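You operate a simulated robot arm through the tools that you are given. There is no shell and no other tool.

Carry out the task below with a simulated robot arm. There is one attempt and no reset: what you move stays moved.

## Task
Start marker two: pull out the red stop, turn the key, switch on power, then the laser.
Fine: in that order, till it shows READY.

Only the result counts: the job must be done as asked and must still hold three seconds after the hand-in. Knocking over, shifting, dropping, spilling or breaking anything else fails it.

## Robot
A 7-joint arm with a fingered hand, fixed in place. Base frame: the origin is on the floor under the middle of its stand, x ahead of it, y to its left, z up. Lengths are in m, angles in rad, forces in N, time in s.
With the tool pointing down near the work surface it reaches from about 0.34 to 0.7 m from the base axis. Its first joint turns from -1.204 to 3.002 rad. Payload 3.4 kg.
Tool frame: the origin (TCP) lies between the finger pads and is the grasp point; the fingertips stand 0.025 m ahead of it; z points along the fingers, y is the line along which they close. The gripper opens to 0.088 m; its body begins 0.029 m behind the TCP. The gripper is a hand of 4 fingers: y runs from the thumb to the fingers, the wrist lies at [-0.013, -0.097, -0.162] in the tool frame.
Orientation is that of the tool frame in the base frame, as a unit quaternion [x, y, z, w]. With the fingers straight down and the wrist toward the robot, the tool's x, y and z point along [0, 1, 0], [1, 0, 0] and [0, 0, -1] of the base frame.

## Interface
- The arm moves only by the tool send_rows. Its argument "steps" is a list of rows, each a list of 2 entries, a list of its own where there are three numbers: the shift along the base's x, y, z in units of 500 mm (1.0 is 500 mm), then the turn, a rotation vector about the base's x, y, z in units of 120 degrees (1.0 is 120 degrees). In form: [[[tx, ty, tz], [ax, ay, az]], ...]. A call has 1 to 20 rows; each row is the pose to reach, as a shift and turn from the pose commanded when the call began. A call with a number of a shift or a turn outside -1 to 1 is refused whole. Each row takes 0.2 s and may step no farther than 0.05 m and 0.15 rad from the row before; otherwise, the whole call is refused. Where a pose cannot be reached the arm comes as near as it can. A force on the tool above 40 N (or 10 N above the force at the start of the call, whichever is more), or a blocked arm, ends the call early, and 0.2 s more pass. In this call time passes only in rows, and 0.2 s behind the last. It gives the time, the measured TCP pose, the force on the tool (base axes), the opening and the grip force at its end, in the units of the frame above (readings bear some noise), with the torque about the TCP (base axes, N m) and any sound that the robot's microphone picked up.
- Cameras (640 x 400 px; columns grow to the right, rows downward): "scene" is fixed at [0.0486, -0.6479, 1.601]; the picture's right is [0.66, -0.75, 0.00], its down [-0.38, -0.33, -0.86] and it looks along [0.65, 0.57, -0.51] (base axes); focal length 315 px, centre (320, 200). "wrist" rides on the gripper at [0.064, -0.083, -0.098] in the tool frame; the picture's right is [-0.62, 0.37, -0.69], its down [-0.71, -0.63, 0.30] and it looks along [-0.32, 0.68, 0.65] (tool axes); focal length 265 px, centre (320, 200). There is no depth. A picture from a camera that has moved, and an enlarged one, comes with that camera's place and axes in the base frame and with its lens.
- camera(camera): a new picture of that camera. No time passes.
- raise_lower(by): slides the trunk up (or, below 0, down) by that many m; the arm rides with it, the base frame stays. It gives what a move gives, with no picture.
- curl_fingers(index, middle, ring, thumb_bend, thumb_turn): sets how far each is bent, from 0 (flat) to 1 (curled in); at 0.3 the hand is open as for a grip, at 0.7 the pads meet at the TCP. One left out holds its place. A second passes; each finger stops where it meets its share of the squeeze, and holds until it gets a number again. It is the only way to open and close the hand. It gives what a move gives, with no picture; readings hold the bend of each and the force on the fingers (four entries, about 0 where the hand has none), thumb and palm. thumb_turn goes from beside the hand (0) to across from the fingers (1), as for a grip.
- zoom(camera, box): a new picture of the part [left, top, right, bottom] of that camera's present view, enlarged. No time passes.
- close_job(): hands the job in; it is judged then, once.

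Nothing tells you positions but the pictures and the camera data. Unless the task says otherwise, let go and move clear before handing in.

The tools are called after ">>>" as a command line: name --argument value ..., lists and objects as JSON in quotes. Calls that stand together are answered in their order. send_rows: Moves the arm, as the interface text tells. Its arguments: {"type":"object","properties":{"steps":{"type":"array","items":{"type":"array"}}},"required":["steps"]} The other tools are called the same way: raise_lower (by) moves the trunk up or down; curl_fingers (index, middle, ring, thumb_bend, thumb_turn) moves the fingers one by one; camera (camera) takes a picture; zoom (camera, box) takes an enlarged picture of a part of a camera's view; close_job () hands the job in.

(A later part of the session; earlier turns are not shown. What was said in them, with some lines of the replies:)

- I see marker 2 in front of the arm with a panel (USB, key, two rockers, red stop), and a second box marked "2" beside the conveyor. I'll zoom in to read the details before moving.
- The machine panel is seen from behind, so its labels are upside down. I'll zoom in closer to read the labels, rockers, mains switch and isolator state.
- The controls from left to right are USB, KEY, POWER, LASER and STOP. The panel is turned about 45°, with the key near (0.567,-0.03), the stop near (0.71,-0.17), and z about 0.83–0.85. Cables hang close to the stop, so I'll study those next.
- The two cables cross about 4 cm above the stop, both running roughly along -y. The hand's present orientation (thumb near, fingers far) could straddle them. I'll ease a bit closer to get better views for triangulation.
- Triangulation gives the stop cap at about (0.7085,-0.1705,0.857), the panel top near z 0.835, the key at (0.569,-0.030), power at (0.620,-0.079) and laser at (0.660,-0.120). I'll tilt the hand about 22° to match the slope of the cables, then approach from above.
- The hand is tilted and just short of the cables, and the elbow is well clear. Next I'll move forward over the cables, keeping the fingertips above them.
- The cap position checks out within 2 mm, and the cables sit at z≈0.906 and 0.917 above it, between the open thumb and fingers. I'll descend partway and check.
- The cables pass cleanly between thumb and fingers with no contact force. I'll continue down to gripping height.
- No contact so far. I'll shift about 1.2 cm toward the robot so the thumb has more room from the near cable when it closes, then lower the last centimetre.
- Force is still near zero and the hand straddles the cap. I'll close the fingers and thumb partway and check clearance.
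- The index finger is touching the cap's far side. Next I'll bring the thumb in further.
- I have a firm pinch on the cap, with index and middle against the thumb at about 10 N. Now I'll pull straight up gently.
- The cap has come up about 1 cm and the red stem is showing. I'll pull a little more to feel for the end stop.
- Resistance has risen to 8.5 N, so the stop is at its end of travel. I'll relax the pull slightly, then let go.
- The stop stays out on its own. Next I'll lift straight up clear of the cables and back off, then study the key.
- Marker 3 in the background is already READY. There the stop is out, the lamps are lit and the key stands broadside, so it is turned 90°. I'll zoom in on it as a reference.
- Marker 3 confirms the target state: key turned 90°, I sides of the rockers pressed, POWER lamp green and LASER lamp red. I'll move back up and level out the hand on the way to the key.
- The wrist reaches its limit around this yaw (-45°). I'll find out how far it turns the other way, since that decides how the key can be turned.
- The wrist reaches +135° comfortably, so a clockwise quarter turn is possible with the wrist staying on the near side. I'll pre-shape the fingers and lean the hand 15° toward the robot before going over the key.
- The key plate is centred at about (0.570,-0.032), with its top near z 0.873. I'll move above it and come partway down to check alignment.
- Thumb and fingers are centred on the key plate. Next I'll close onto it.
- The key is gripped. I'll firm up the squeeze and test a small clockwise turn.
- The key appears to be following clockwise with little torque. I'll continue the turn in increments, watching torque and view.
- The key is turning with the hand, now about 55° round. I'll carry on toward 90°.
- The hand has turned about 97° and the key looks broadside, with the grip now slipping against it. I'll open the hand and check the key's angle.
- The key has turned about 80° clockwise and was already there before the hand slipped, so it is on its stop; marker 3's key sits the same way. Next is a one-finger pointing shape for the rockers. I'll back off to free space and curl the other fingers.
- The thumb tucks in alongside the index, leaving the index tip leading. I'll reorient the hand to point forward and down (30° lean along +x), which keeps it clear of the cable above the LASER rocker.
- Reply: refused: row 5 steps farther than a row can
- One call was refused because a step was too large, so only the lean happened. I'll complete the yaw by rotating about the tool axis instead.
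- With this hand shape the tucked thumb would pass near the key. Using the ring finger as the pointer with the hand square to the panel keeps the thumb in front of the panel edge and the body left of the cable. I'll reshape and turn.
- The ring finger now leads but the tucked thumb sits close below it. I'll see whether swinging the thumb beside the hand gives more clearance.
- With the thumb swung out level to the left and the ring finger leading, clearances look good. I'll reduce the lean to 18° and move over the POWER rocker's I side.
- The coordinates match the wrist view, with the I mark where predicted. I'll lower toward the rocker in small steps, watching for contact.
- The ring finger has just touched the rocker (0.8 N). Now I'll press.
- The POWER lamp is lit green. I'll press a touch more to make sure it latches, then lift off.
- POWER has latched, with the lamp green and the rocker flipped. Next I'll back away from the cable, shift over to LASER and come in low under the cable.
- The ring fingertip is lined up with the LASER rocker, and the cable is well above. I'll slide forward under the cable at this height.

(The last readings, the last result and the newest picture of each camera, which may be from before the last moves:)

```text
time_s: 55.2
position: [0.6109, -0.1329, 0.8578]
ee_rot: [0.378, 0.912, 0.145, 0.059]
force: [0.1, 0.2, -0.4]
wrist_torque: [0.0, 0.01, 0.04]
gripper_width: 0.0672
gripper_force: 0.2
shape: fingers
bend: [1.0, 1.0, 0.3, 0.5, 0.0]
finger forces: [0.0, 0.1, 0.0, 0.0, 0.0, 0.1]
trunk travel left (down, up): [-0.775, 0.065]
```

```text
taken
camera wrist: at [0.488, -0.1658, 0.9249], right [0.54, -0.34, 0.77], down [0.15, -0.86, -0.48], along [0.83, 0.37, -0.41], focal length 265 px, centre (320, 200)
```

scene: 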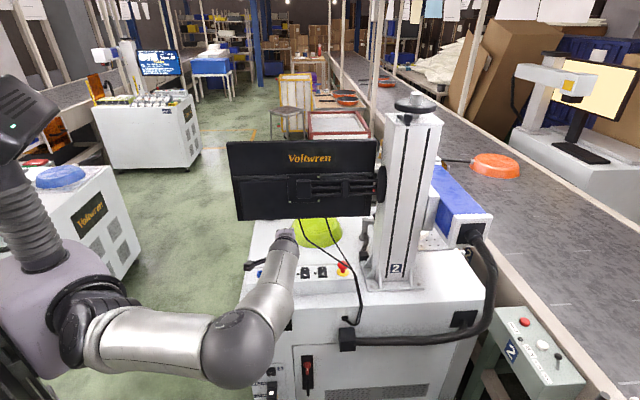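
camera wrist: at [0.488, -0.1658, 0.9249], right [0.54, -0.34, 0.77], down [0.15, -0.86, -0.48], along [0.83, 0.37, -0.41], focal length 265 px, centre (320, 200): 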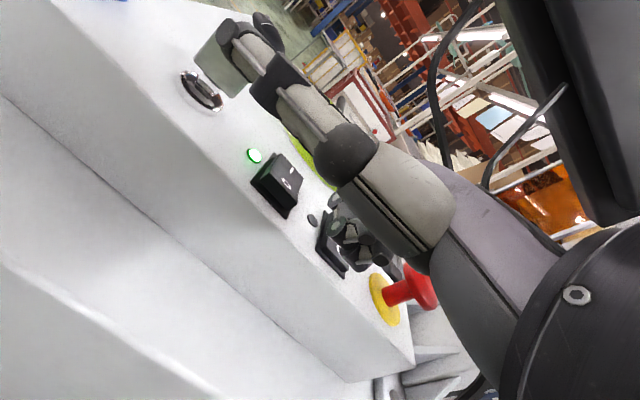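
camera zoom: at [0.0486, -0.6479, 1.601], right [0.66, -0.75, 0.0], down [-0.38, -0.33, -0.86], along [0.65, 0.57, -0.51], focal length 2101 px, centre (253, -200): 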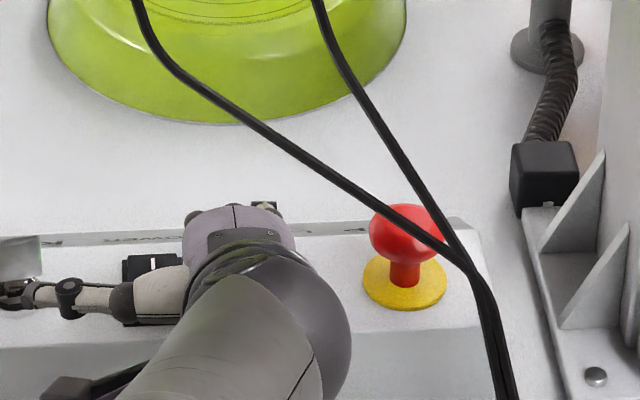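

>>> send_rows --steps '[[[0, 0, -0.007], [0, 0, 0]], [[0, 0, -0.014], [0, 0, 0]]]'

>>> zoom --camera "wrist" --box '[240, 140, 440, 320]'

```text
time_s: 55.8
position: [0.6116, -0.1341, 0.8519]
ee_rot: [0.378, 0.913, 0.145, 0.06]
force: [0.3, 0.6, 1.1]
wrist_torque: [0.01, -0.04, 0.0]
gripper_width: 0.0673
gripper_force: 0.5
shape: fingers
bend: [1.0, 1.0, 0.3, 0.5, 0.0]
finger forces: [0.0, 0.1, 0.5, 0.0, 0.1, 0.1]
trunk travel left (down, up): [-0.775, 0.065]
```

```text
2.22 times, centred on (340, 230) of wrist
camera zoom: at [0.4876, -0.1667, 0.9183], right [0.53, -0.34, 0.77], down [0.15, -0.86, -0.48], along [0.83, 0.37, -0.41], focal length 590 px, centre (276, 133)
```

zoom: 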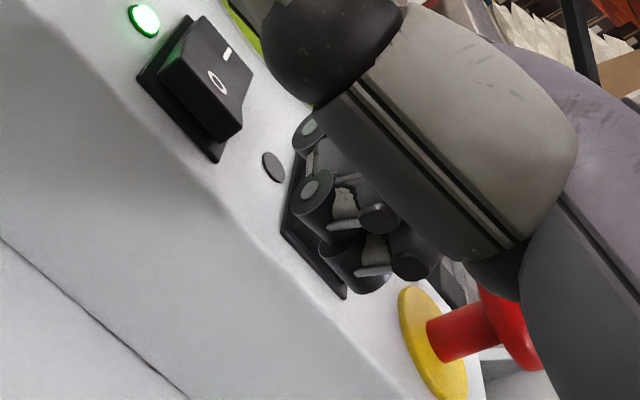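

The ring finger is touching the LASER rocker. Pressing now.

>>> send_rows --steps '[[[0, 0, -0.006], [0, 0, 0]], [[0, 0, -0.012], [0, 0, 0]]]'

>>> zoom --camera "wrist" --box '[240, 140, 440, 320]'

```text
time_s: 56.4
position: [0.6098, -0.1355, 0.8459]
ee_rot: [0.377, 0.913, 0.145, 0.061]
force: [-0.8, -0.2, 4.2]
wrist_torque: [0.09, -0.24, -0.05]
gripper_width: 0.0672
gripper_force: 2.8
shape: fingers
bend: [1.0, 1.0, 0.28, 0.5, 0.0]
finger forces: [0.0, 0.0, 4.3, 0.0, 0.0, 0.0]
trunk travel left (down, up): [-0.775, 0.065]
```

```text
2.22 times, centred on (340, 230) of wrist
camera zoom: at [0.487, -0.1666, 0.9128], right [0.53, -0.34, 0.77], down [0.15, -0.86, -0.49], along [0.83, 0.37, -0.41], focal length 590 px, centre (276, 133)
```

zoom: 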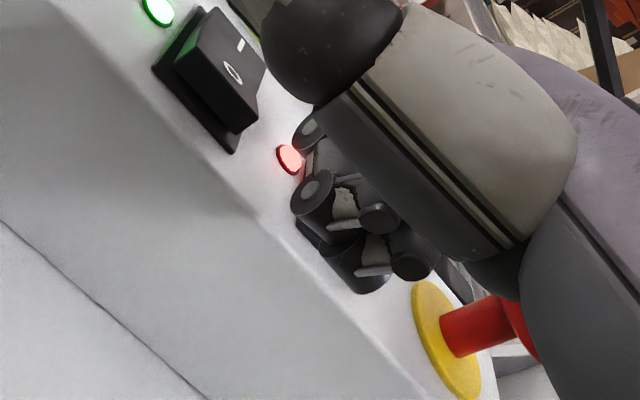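

The LASER lamp is lit red. I'll press slightly more so it latches, then lift a little and back out along the way I came.

>>> send_rows --steps '[[[0, 0, -0.004], [0, 0, 0]]]'

>>> send_rows --steps '[[[0, 0, 0.015], [0, 0, 0]], [[0, 0, 0.03], [0, 0, 0]], [[-0.02, -0.02, 0.034], [0, 0, 0]], [[-0.05, -0.05, 0.034], [0, 0, 0]], [[-0.1, -0.1, 0.04], [0, 0, 0]]]'

>>> camera --camera "wrist"

>>> zoom --camera "scene" --box '[240, 220, 400, 310]'

```text
time_s: 56.8
position: [0.6107, -0.134, 0.8449]
ee_rot: [0.378, 0.912, 0.146, 0.061]
force: [-1.3, -1.7, 7.0]
wrist_torque: [0.17, -0.45, -0.05]
gripper_width: 0.0671
gripper_force: 3.3
shape: fingers
bend: [1.0, 1.0, 0.28, 0.5, 0.0]
finger forces: [0.0, 0.0, 7.5, 0.1, 0.1, 0.0]
trunk travel left (down, up): [-0.775, 0.065]
```

```text
time_s: 58.0
position: [0.5586, -0.1839, 0.8646]
ee_rot: [0.377, 0.913, 0.145, 0.061]
force: [-0.3, 0.6, -0.3]
wrist_torque: [-0.02, -0.01, -0.04]
gripper_width: 0.0671
gripper_force: 0.1
shape: fingers
bend: [1.0, 1.0, 0.3, 0.5, 0.0]
finger forces: [0.1, 0.1, 0.0, 0.1, 0.0, 0.0]
trunk travel left (down, up): [-0.775, 0.065]
```

```text
taken
camera wrist: at [0.4364, -0.2164, 0.931], right [0.53, -0.34, 0.77], down [0.15, -0.86, -0.48], along [0.83, 0.37, -0.41], focal length 265 px, centre (320, 200)
```

wrist: 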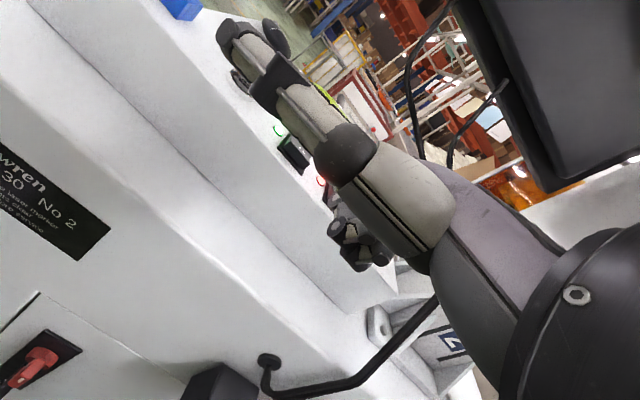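

```text
4.00 times, centred on (320, 265) of scene
camera zoom: at [0.0486, -0.6479, 1.601], right [0.66, -0.75, 0.0], down [-0.38, -0.33, -0.86], along [0.65, 0.57, -0.51], focal length 1260 px, centre (320, -60)
```

zoom: 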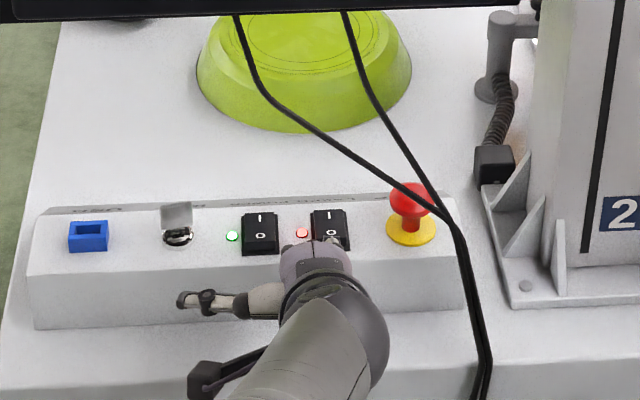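

Both lamps are lit, green for POWER and red for LASER, with the stop out and the key turned. I'll withdraw clear and look over everything.

>>> send_rows --steps '[[[-0.05, -0.03, 0.06], [0, 0, 0]], [[-0.1, -0.05, 0.13], [0, 0, 0]], [[-0.13, -0.05, 0.21], [0, 0, 0]], [[-0.16, -0.05, 0.29], [0, 0, 0]], [[-0.18, -0.05, 0.37], [0, 0, 0]]]'

>>> camera --camera "scene"

>>> zoom --camera "scene" --box '[235, 230, 395, 330]'

>>> camera --camera "wrist"

```text
time_s: 59.2
position: [0.4683, -0.2106, 1.0487]
ee_rot: [0.378, 0.912, 0.145, 0.06]
force: [-0.5, -0.4, -0.8]
wrist_torque: [0.02, 0.02, 0.01]
gripper_width: 0.0676
gripper_force: 0.1
shape: fingers
bend: [1.0, 1.0, 0.3, 0.5, 0.0]
finger forces: [0.0, 0.0, 0.0, 0.0, 0.0, 0.0]
trunk travel left (down, up): [-0.775, 0.065]
```

```text
taken
```

scene: 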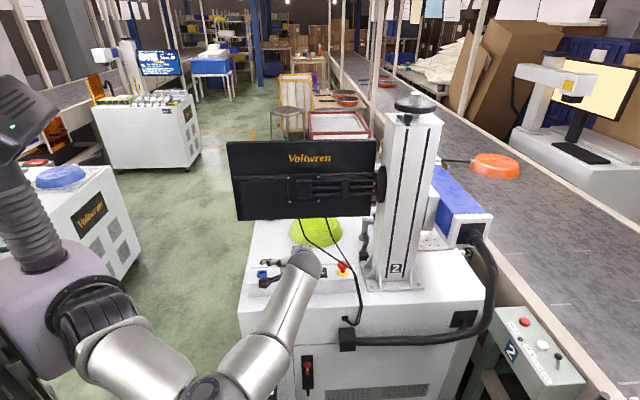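

```text
4.00 times, centred on (315, 280) of scene
camera zoom: at [0.0486, -0.6479, 1.601], right [0.66, -0.75, 0.0], down [-0.38, -0.33, -0.86], along [0.65, 0.57, -0.51], focal length 1260 px, centre (340, -120)
```

zoom: 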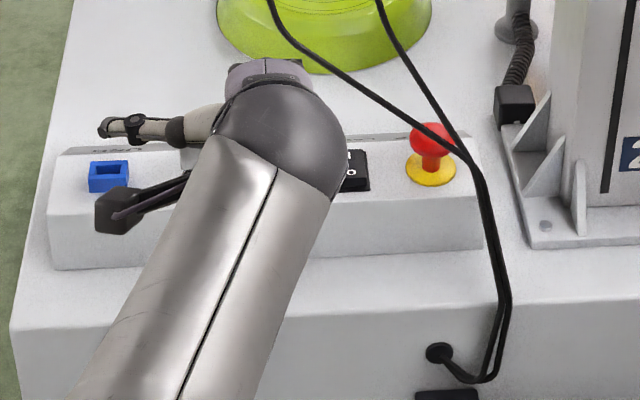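

```text
taken
camera wrist: at [0.3455, -0.2432, 1.1157], right [0.54, -0.34, 0.77], down [0.15, -0.86, -0.49], along [0.83, 0.37, -0.41], focal length 265 px, centre (320, 200)
```

wrist: 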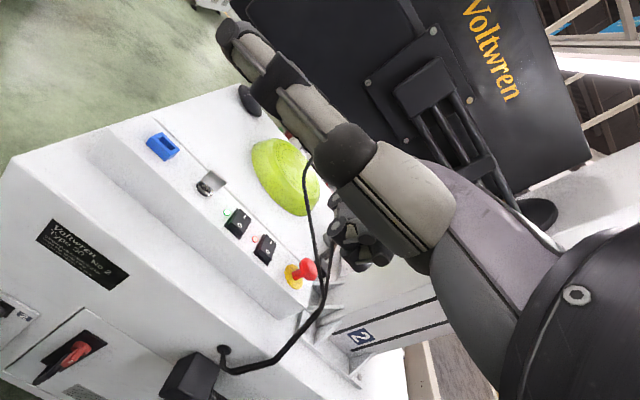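

Everything reads as expected. I'll swing the arm out of the way for an unobstructed look and let some time pass while the marker comes up.

>>> send_rows --steps '[[[0, 0.02, 0.03], [0, 0, -0.06]], [[-0.02, 0.04, 0.06], [0, 0, -0.12]], [[-0.04, 0.06, 0.09], [0, 0, -0.18]], [[-0.05, 0.08, 0.1], [0, 0, -0.24]], [[-0.05, 0.1, 0.1], [0, 0, -0.3]], [[-0.05, 0.12, 0.1], [0, 0, -0.36]]]'

>>> send_rows --steps '[[[0, 0, 0], [0, 0, 0]], [[0, 0, 0], [0, 0, 0]], [[0, 0, 0], [0, 0, 0]], [[0, 0, 0], [0, 0, 0]], [[0, 0, 0], [0, 0, 0]], [[0, 0, 0], [0, 0, 0]], [[0, 0, 0], [0, 0, 0]], [[0, 0, 0], [0, 0, 0]], [[0, 0, 0], [0, 0, 0]], [[0, 0, 0], [0, 0, 0]], [[0, 0, 0], [0, 0, 0]], [[0, 0, 0], [0, 0, 0]], [[0, 0, 0], [0, 0, 0]], [[0, 0, 0], [0, 0, 0]], [[0, 0, 0], [0, 0, 0]], [[0, 0, 0], [0, 0, 0]], [[0, 0, 0], [0, 0, 0]], [[0, 0, 0], [0, 0, 0]], [[0, 0, 0], [0, 0, 0]], [[0, 0, 0], [0, 0, 0]]]'

>>> camera --camera "scene"

>>> zoom --camera "scene" --box '[235, 230, 395, 330]'

>>> camera --camera "wrist"

```text
time_s: 60.6
position: [0.4454, -0.1463, 1.0988]
ee_rot: [0.687, 0.71, 0.112, 0.11]
force: [0.4, 0.2, -0.6]
wrist_torque: [-0.04, -0.03, -0.01]
gripper_width: 0.0673
gripper_force: 0.0
shape: fingers
bend: [1.0, 1.0, 0.3, 0.5, 0.0]
finger forces: [0.1, 0.1, 0.1, 0.1, 0.1, 0.0]
trunk travel left (down, up): [-0.775, 0.065]
```

```text
time_s: 64.8
position: [0.4468, -0.1492, 1.0991]
ee_rot: [0.687, 0.709, 0.112, 0.109]
force: [0.2, 0.6, 0.7]
wrist_torque: [0.02, -0.03, -0.02]
gripper_width: 0.0674
gripper_force: 0.0
shape: fingers
bend: [1.0, 1.0, 0.3, 0.5, 0.0]
finger forces: [0.0, 0.1, 0.1, 0.1, 0.0, 0.1]
trunk travel left (down, up): [-0.775, 0.065]
```

```text
taken
```

scene: 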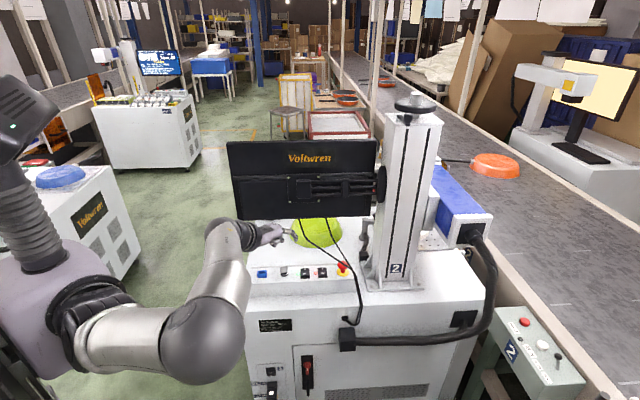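

```text
4.00 times, centred on (315, 280) of scene
camera zoom: at [0.0486, -0.6479, 1.601], right [0.66, -0.75, 0.0], down [-0.38, -0.33, -0.86], along [0.65, 0.57, -0.51], focal length 1260 px, centre (340, -120)
```

zoom: 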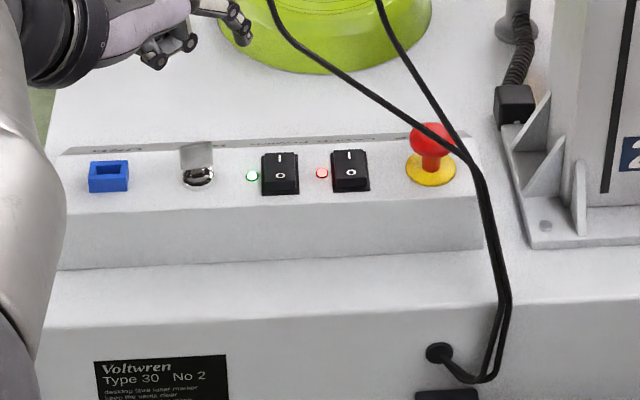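

```text
taken
camera wrist: at [0.3337, -0.0888, 1.1655], right [0.16, -0.62, 0.77], down [-0.48, -0.73, -0.48], along [0.86, -0.3, -0.41], focal length 265 px, centre (320, 200)
```

wrist: 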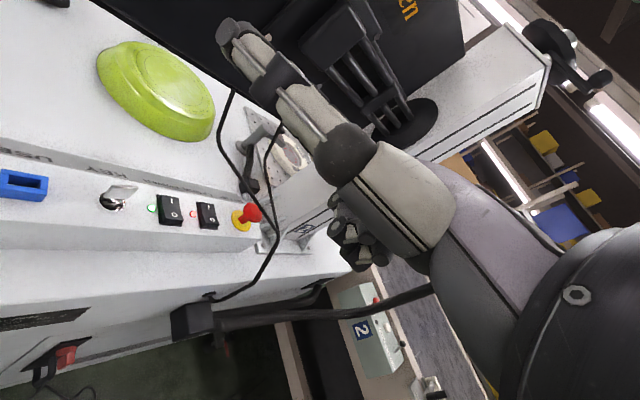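

The state is stable: stop out, key turned, POWER green, LASER red, cables undisturbed. I'll give it some more time so any warm-up finishes, then check once more.

>>> send_rows --steps '[[[0, 0, 0], [0, 0, 0]], [[0, 0, 0], [0, 0, 0]], [[0, 0, 0], [0, 0, 0]], [[0, 0, 0], [0, 0, 0]], [[0, 0, 0], [0, 0, 0]], [[0, 0, 0], [0, 0, 0]], [[0, 0, 0], [0, 0, 0]], [[0, 0, 0], [0, 0, 0]], [[0, 0, 0], [0, 0, 0]], [[0, 0, 0], [0, 0, 0]], [[0, 0, 0], [0, 0, 0]], [[0, 0, 0], [0, 0, 0]], [[0, 0, 0], [0, 0, 0]], [[0, 0, 0], [0, 0, 0]], [[0, 0, 0], [0, 0, 0]], [[0, 0, 0], [0, 0, 0]], [[0, 0, 0], [0, 0, 0]], [[0, 0, 0], [0, 0, 0]], [[0, 0, 0], [0, 0, 0]], [[0, 0, 0], [0, 0, 0]]]'

>>> send_rows --steps '[[[0, 0, 0], [0, 0, 0]], [[0, 0, 0], [0, 0, 0]], [[0, 0, 0], [0, 0, 0]], [[0, 0, 0], [0, 0, 0]], [[0, 0, 0], [0, 0, 0]], [[0, 0, 0], [0, 0, 0]], [[0, 0, 0], [0, 0, 0]], [[0, 0, 0], [0, 0, 0]], [[0, 0, 0], [0, 0, 0]], [[0, 0, 0], [0, 0, 0]], [[0, 0, 0], [0, 0, 0]], [[0, 0, 0], [0, 0, 0]], [[0, 0, 0], [0, 0, 0]], [[0, 0, 0], [0, 0, 0]], [[0, 0, 0], [0, 0, 0]], [[0, 0, 0], [0, 0, 0]], [[0, 0, 0], [0, 0, 0]], [[0, 0, 0], [0, 0, 0]], [[0, 0, 0], [0, 0, 0]], [[0, 0, 0], [0, 0, 0]]]'

>>> zoom --camera "scene" --box '[220, 130, 400, 310]'

>>> zoom --camera "scene" --box '[270, 250, 366, 300]'

```text
time_s: 69.0
position: [0.4454, -0.149, 1.0989]
ee_rot: [0.688, 0.709, 0.112, 0.109]
force: [-0.3, 0.3, 0.4]
wrist_torque: [0.0, -0.01, -0.01]
gripper_width: 0.0676
gripper_force: 0.0
shape: fingers
bend: [1.0, 1.0, 0.3, 0.5, 0.0]
finger forces: [0.2, 0.1, 0.1, 0.1, 0.1, 0.0]
trunk travel left (down, up): [-0.775, 0.065]
```

```text
time_s: 73.2
position: [0.4454, -0.1483, 1.0988]
ee_rot: [0.687, 0.709, 0.112, 0.109]
force: [-0.1, -0.3, -0.5]
wrist_torque: [0.01, -0.01, 0.05]
gripper_width: 0.0674
gripper_force: 0.1
shape: fingers
bend: [1.0, 1.0, 0.3, 0.5, 0.0]
finger forces: [0.1, 0.1, 0.1, 0.0, 0.0, 0.1]
trunk travel left (down, up): [-0.775, 0.065]
```

```text
2.22 times, centred on (310, 220) of scene
camera zoom: at [0.0486, -0.6479, 1.601], right [0.66, -0.75, 0.0], down [-0.38, -0.33, -0.86], along [0.65, 0.57, -0.51], focal length 700 px, centre (342, 156)
```

zoom: 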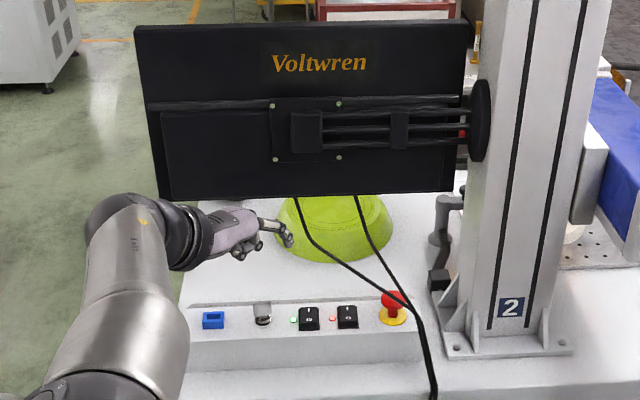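

```text
6.67 times, centred on (318, 275) of scene
camera zoom: at [0.0486, -0.6479, 1.601], right [0.66, -0.75, 0.0], down [-0.38, -0.33, -0.86], along [0.65, 0.57, -0.51], focal length 2101 px, centre (333, -300)
```

zoom: 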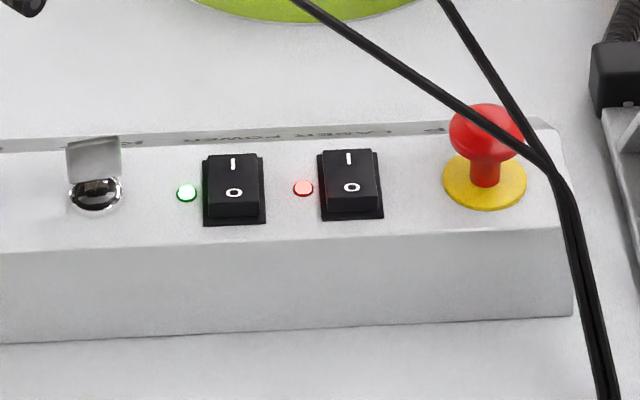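

The stop is out, the key is turned, and the green POWER and red LASER lamps are steady, matching marker 3, which shows READY. The hand is clear and nothing else has moved. Marker 2's screen faces away from both cameras, so I couldn't read READY on it directly. I'm handing in.

>>> close_job

```text
The job is handed in.
```

I started marker two in the order you gave and handed the job in, but I couldn't confirm that its screen shows READY. The screen faces away from both cameras, so I'm going by the panel.

- **Red stop:** pulled out to its end stop, and it stayed out after I let go.
- **Key:** turned clockwise about 80° until it stopped turning.
- **Power:** switched on and latched; its green lamp is lit.
- **Laser:** switched on and latched; its red lamp is lit.

About 16 s after the laser went on, both lamps were still lit and steady. The panel matches marker three, which does show READY. I saw nothing else shifted or knocked over, and the arm is clear of the machine.
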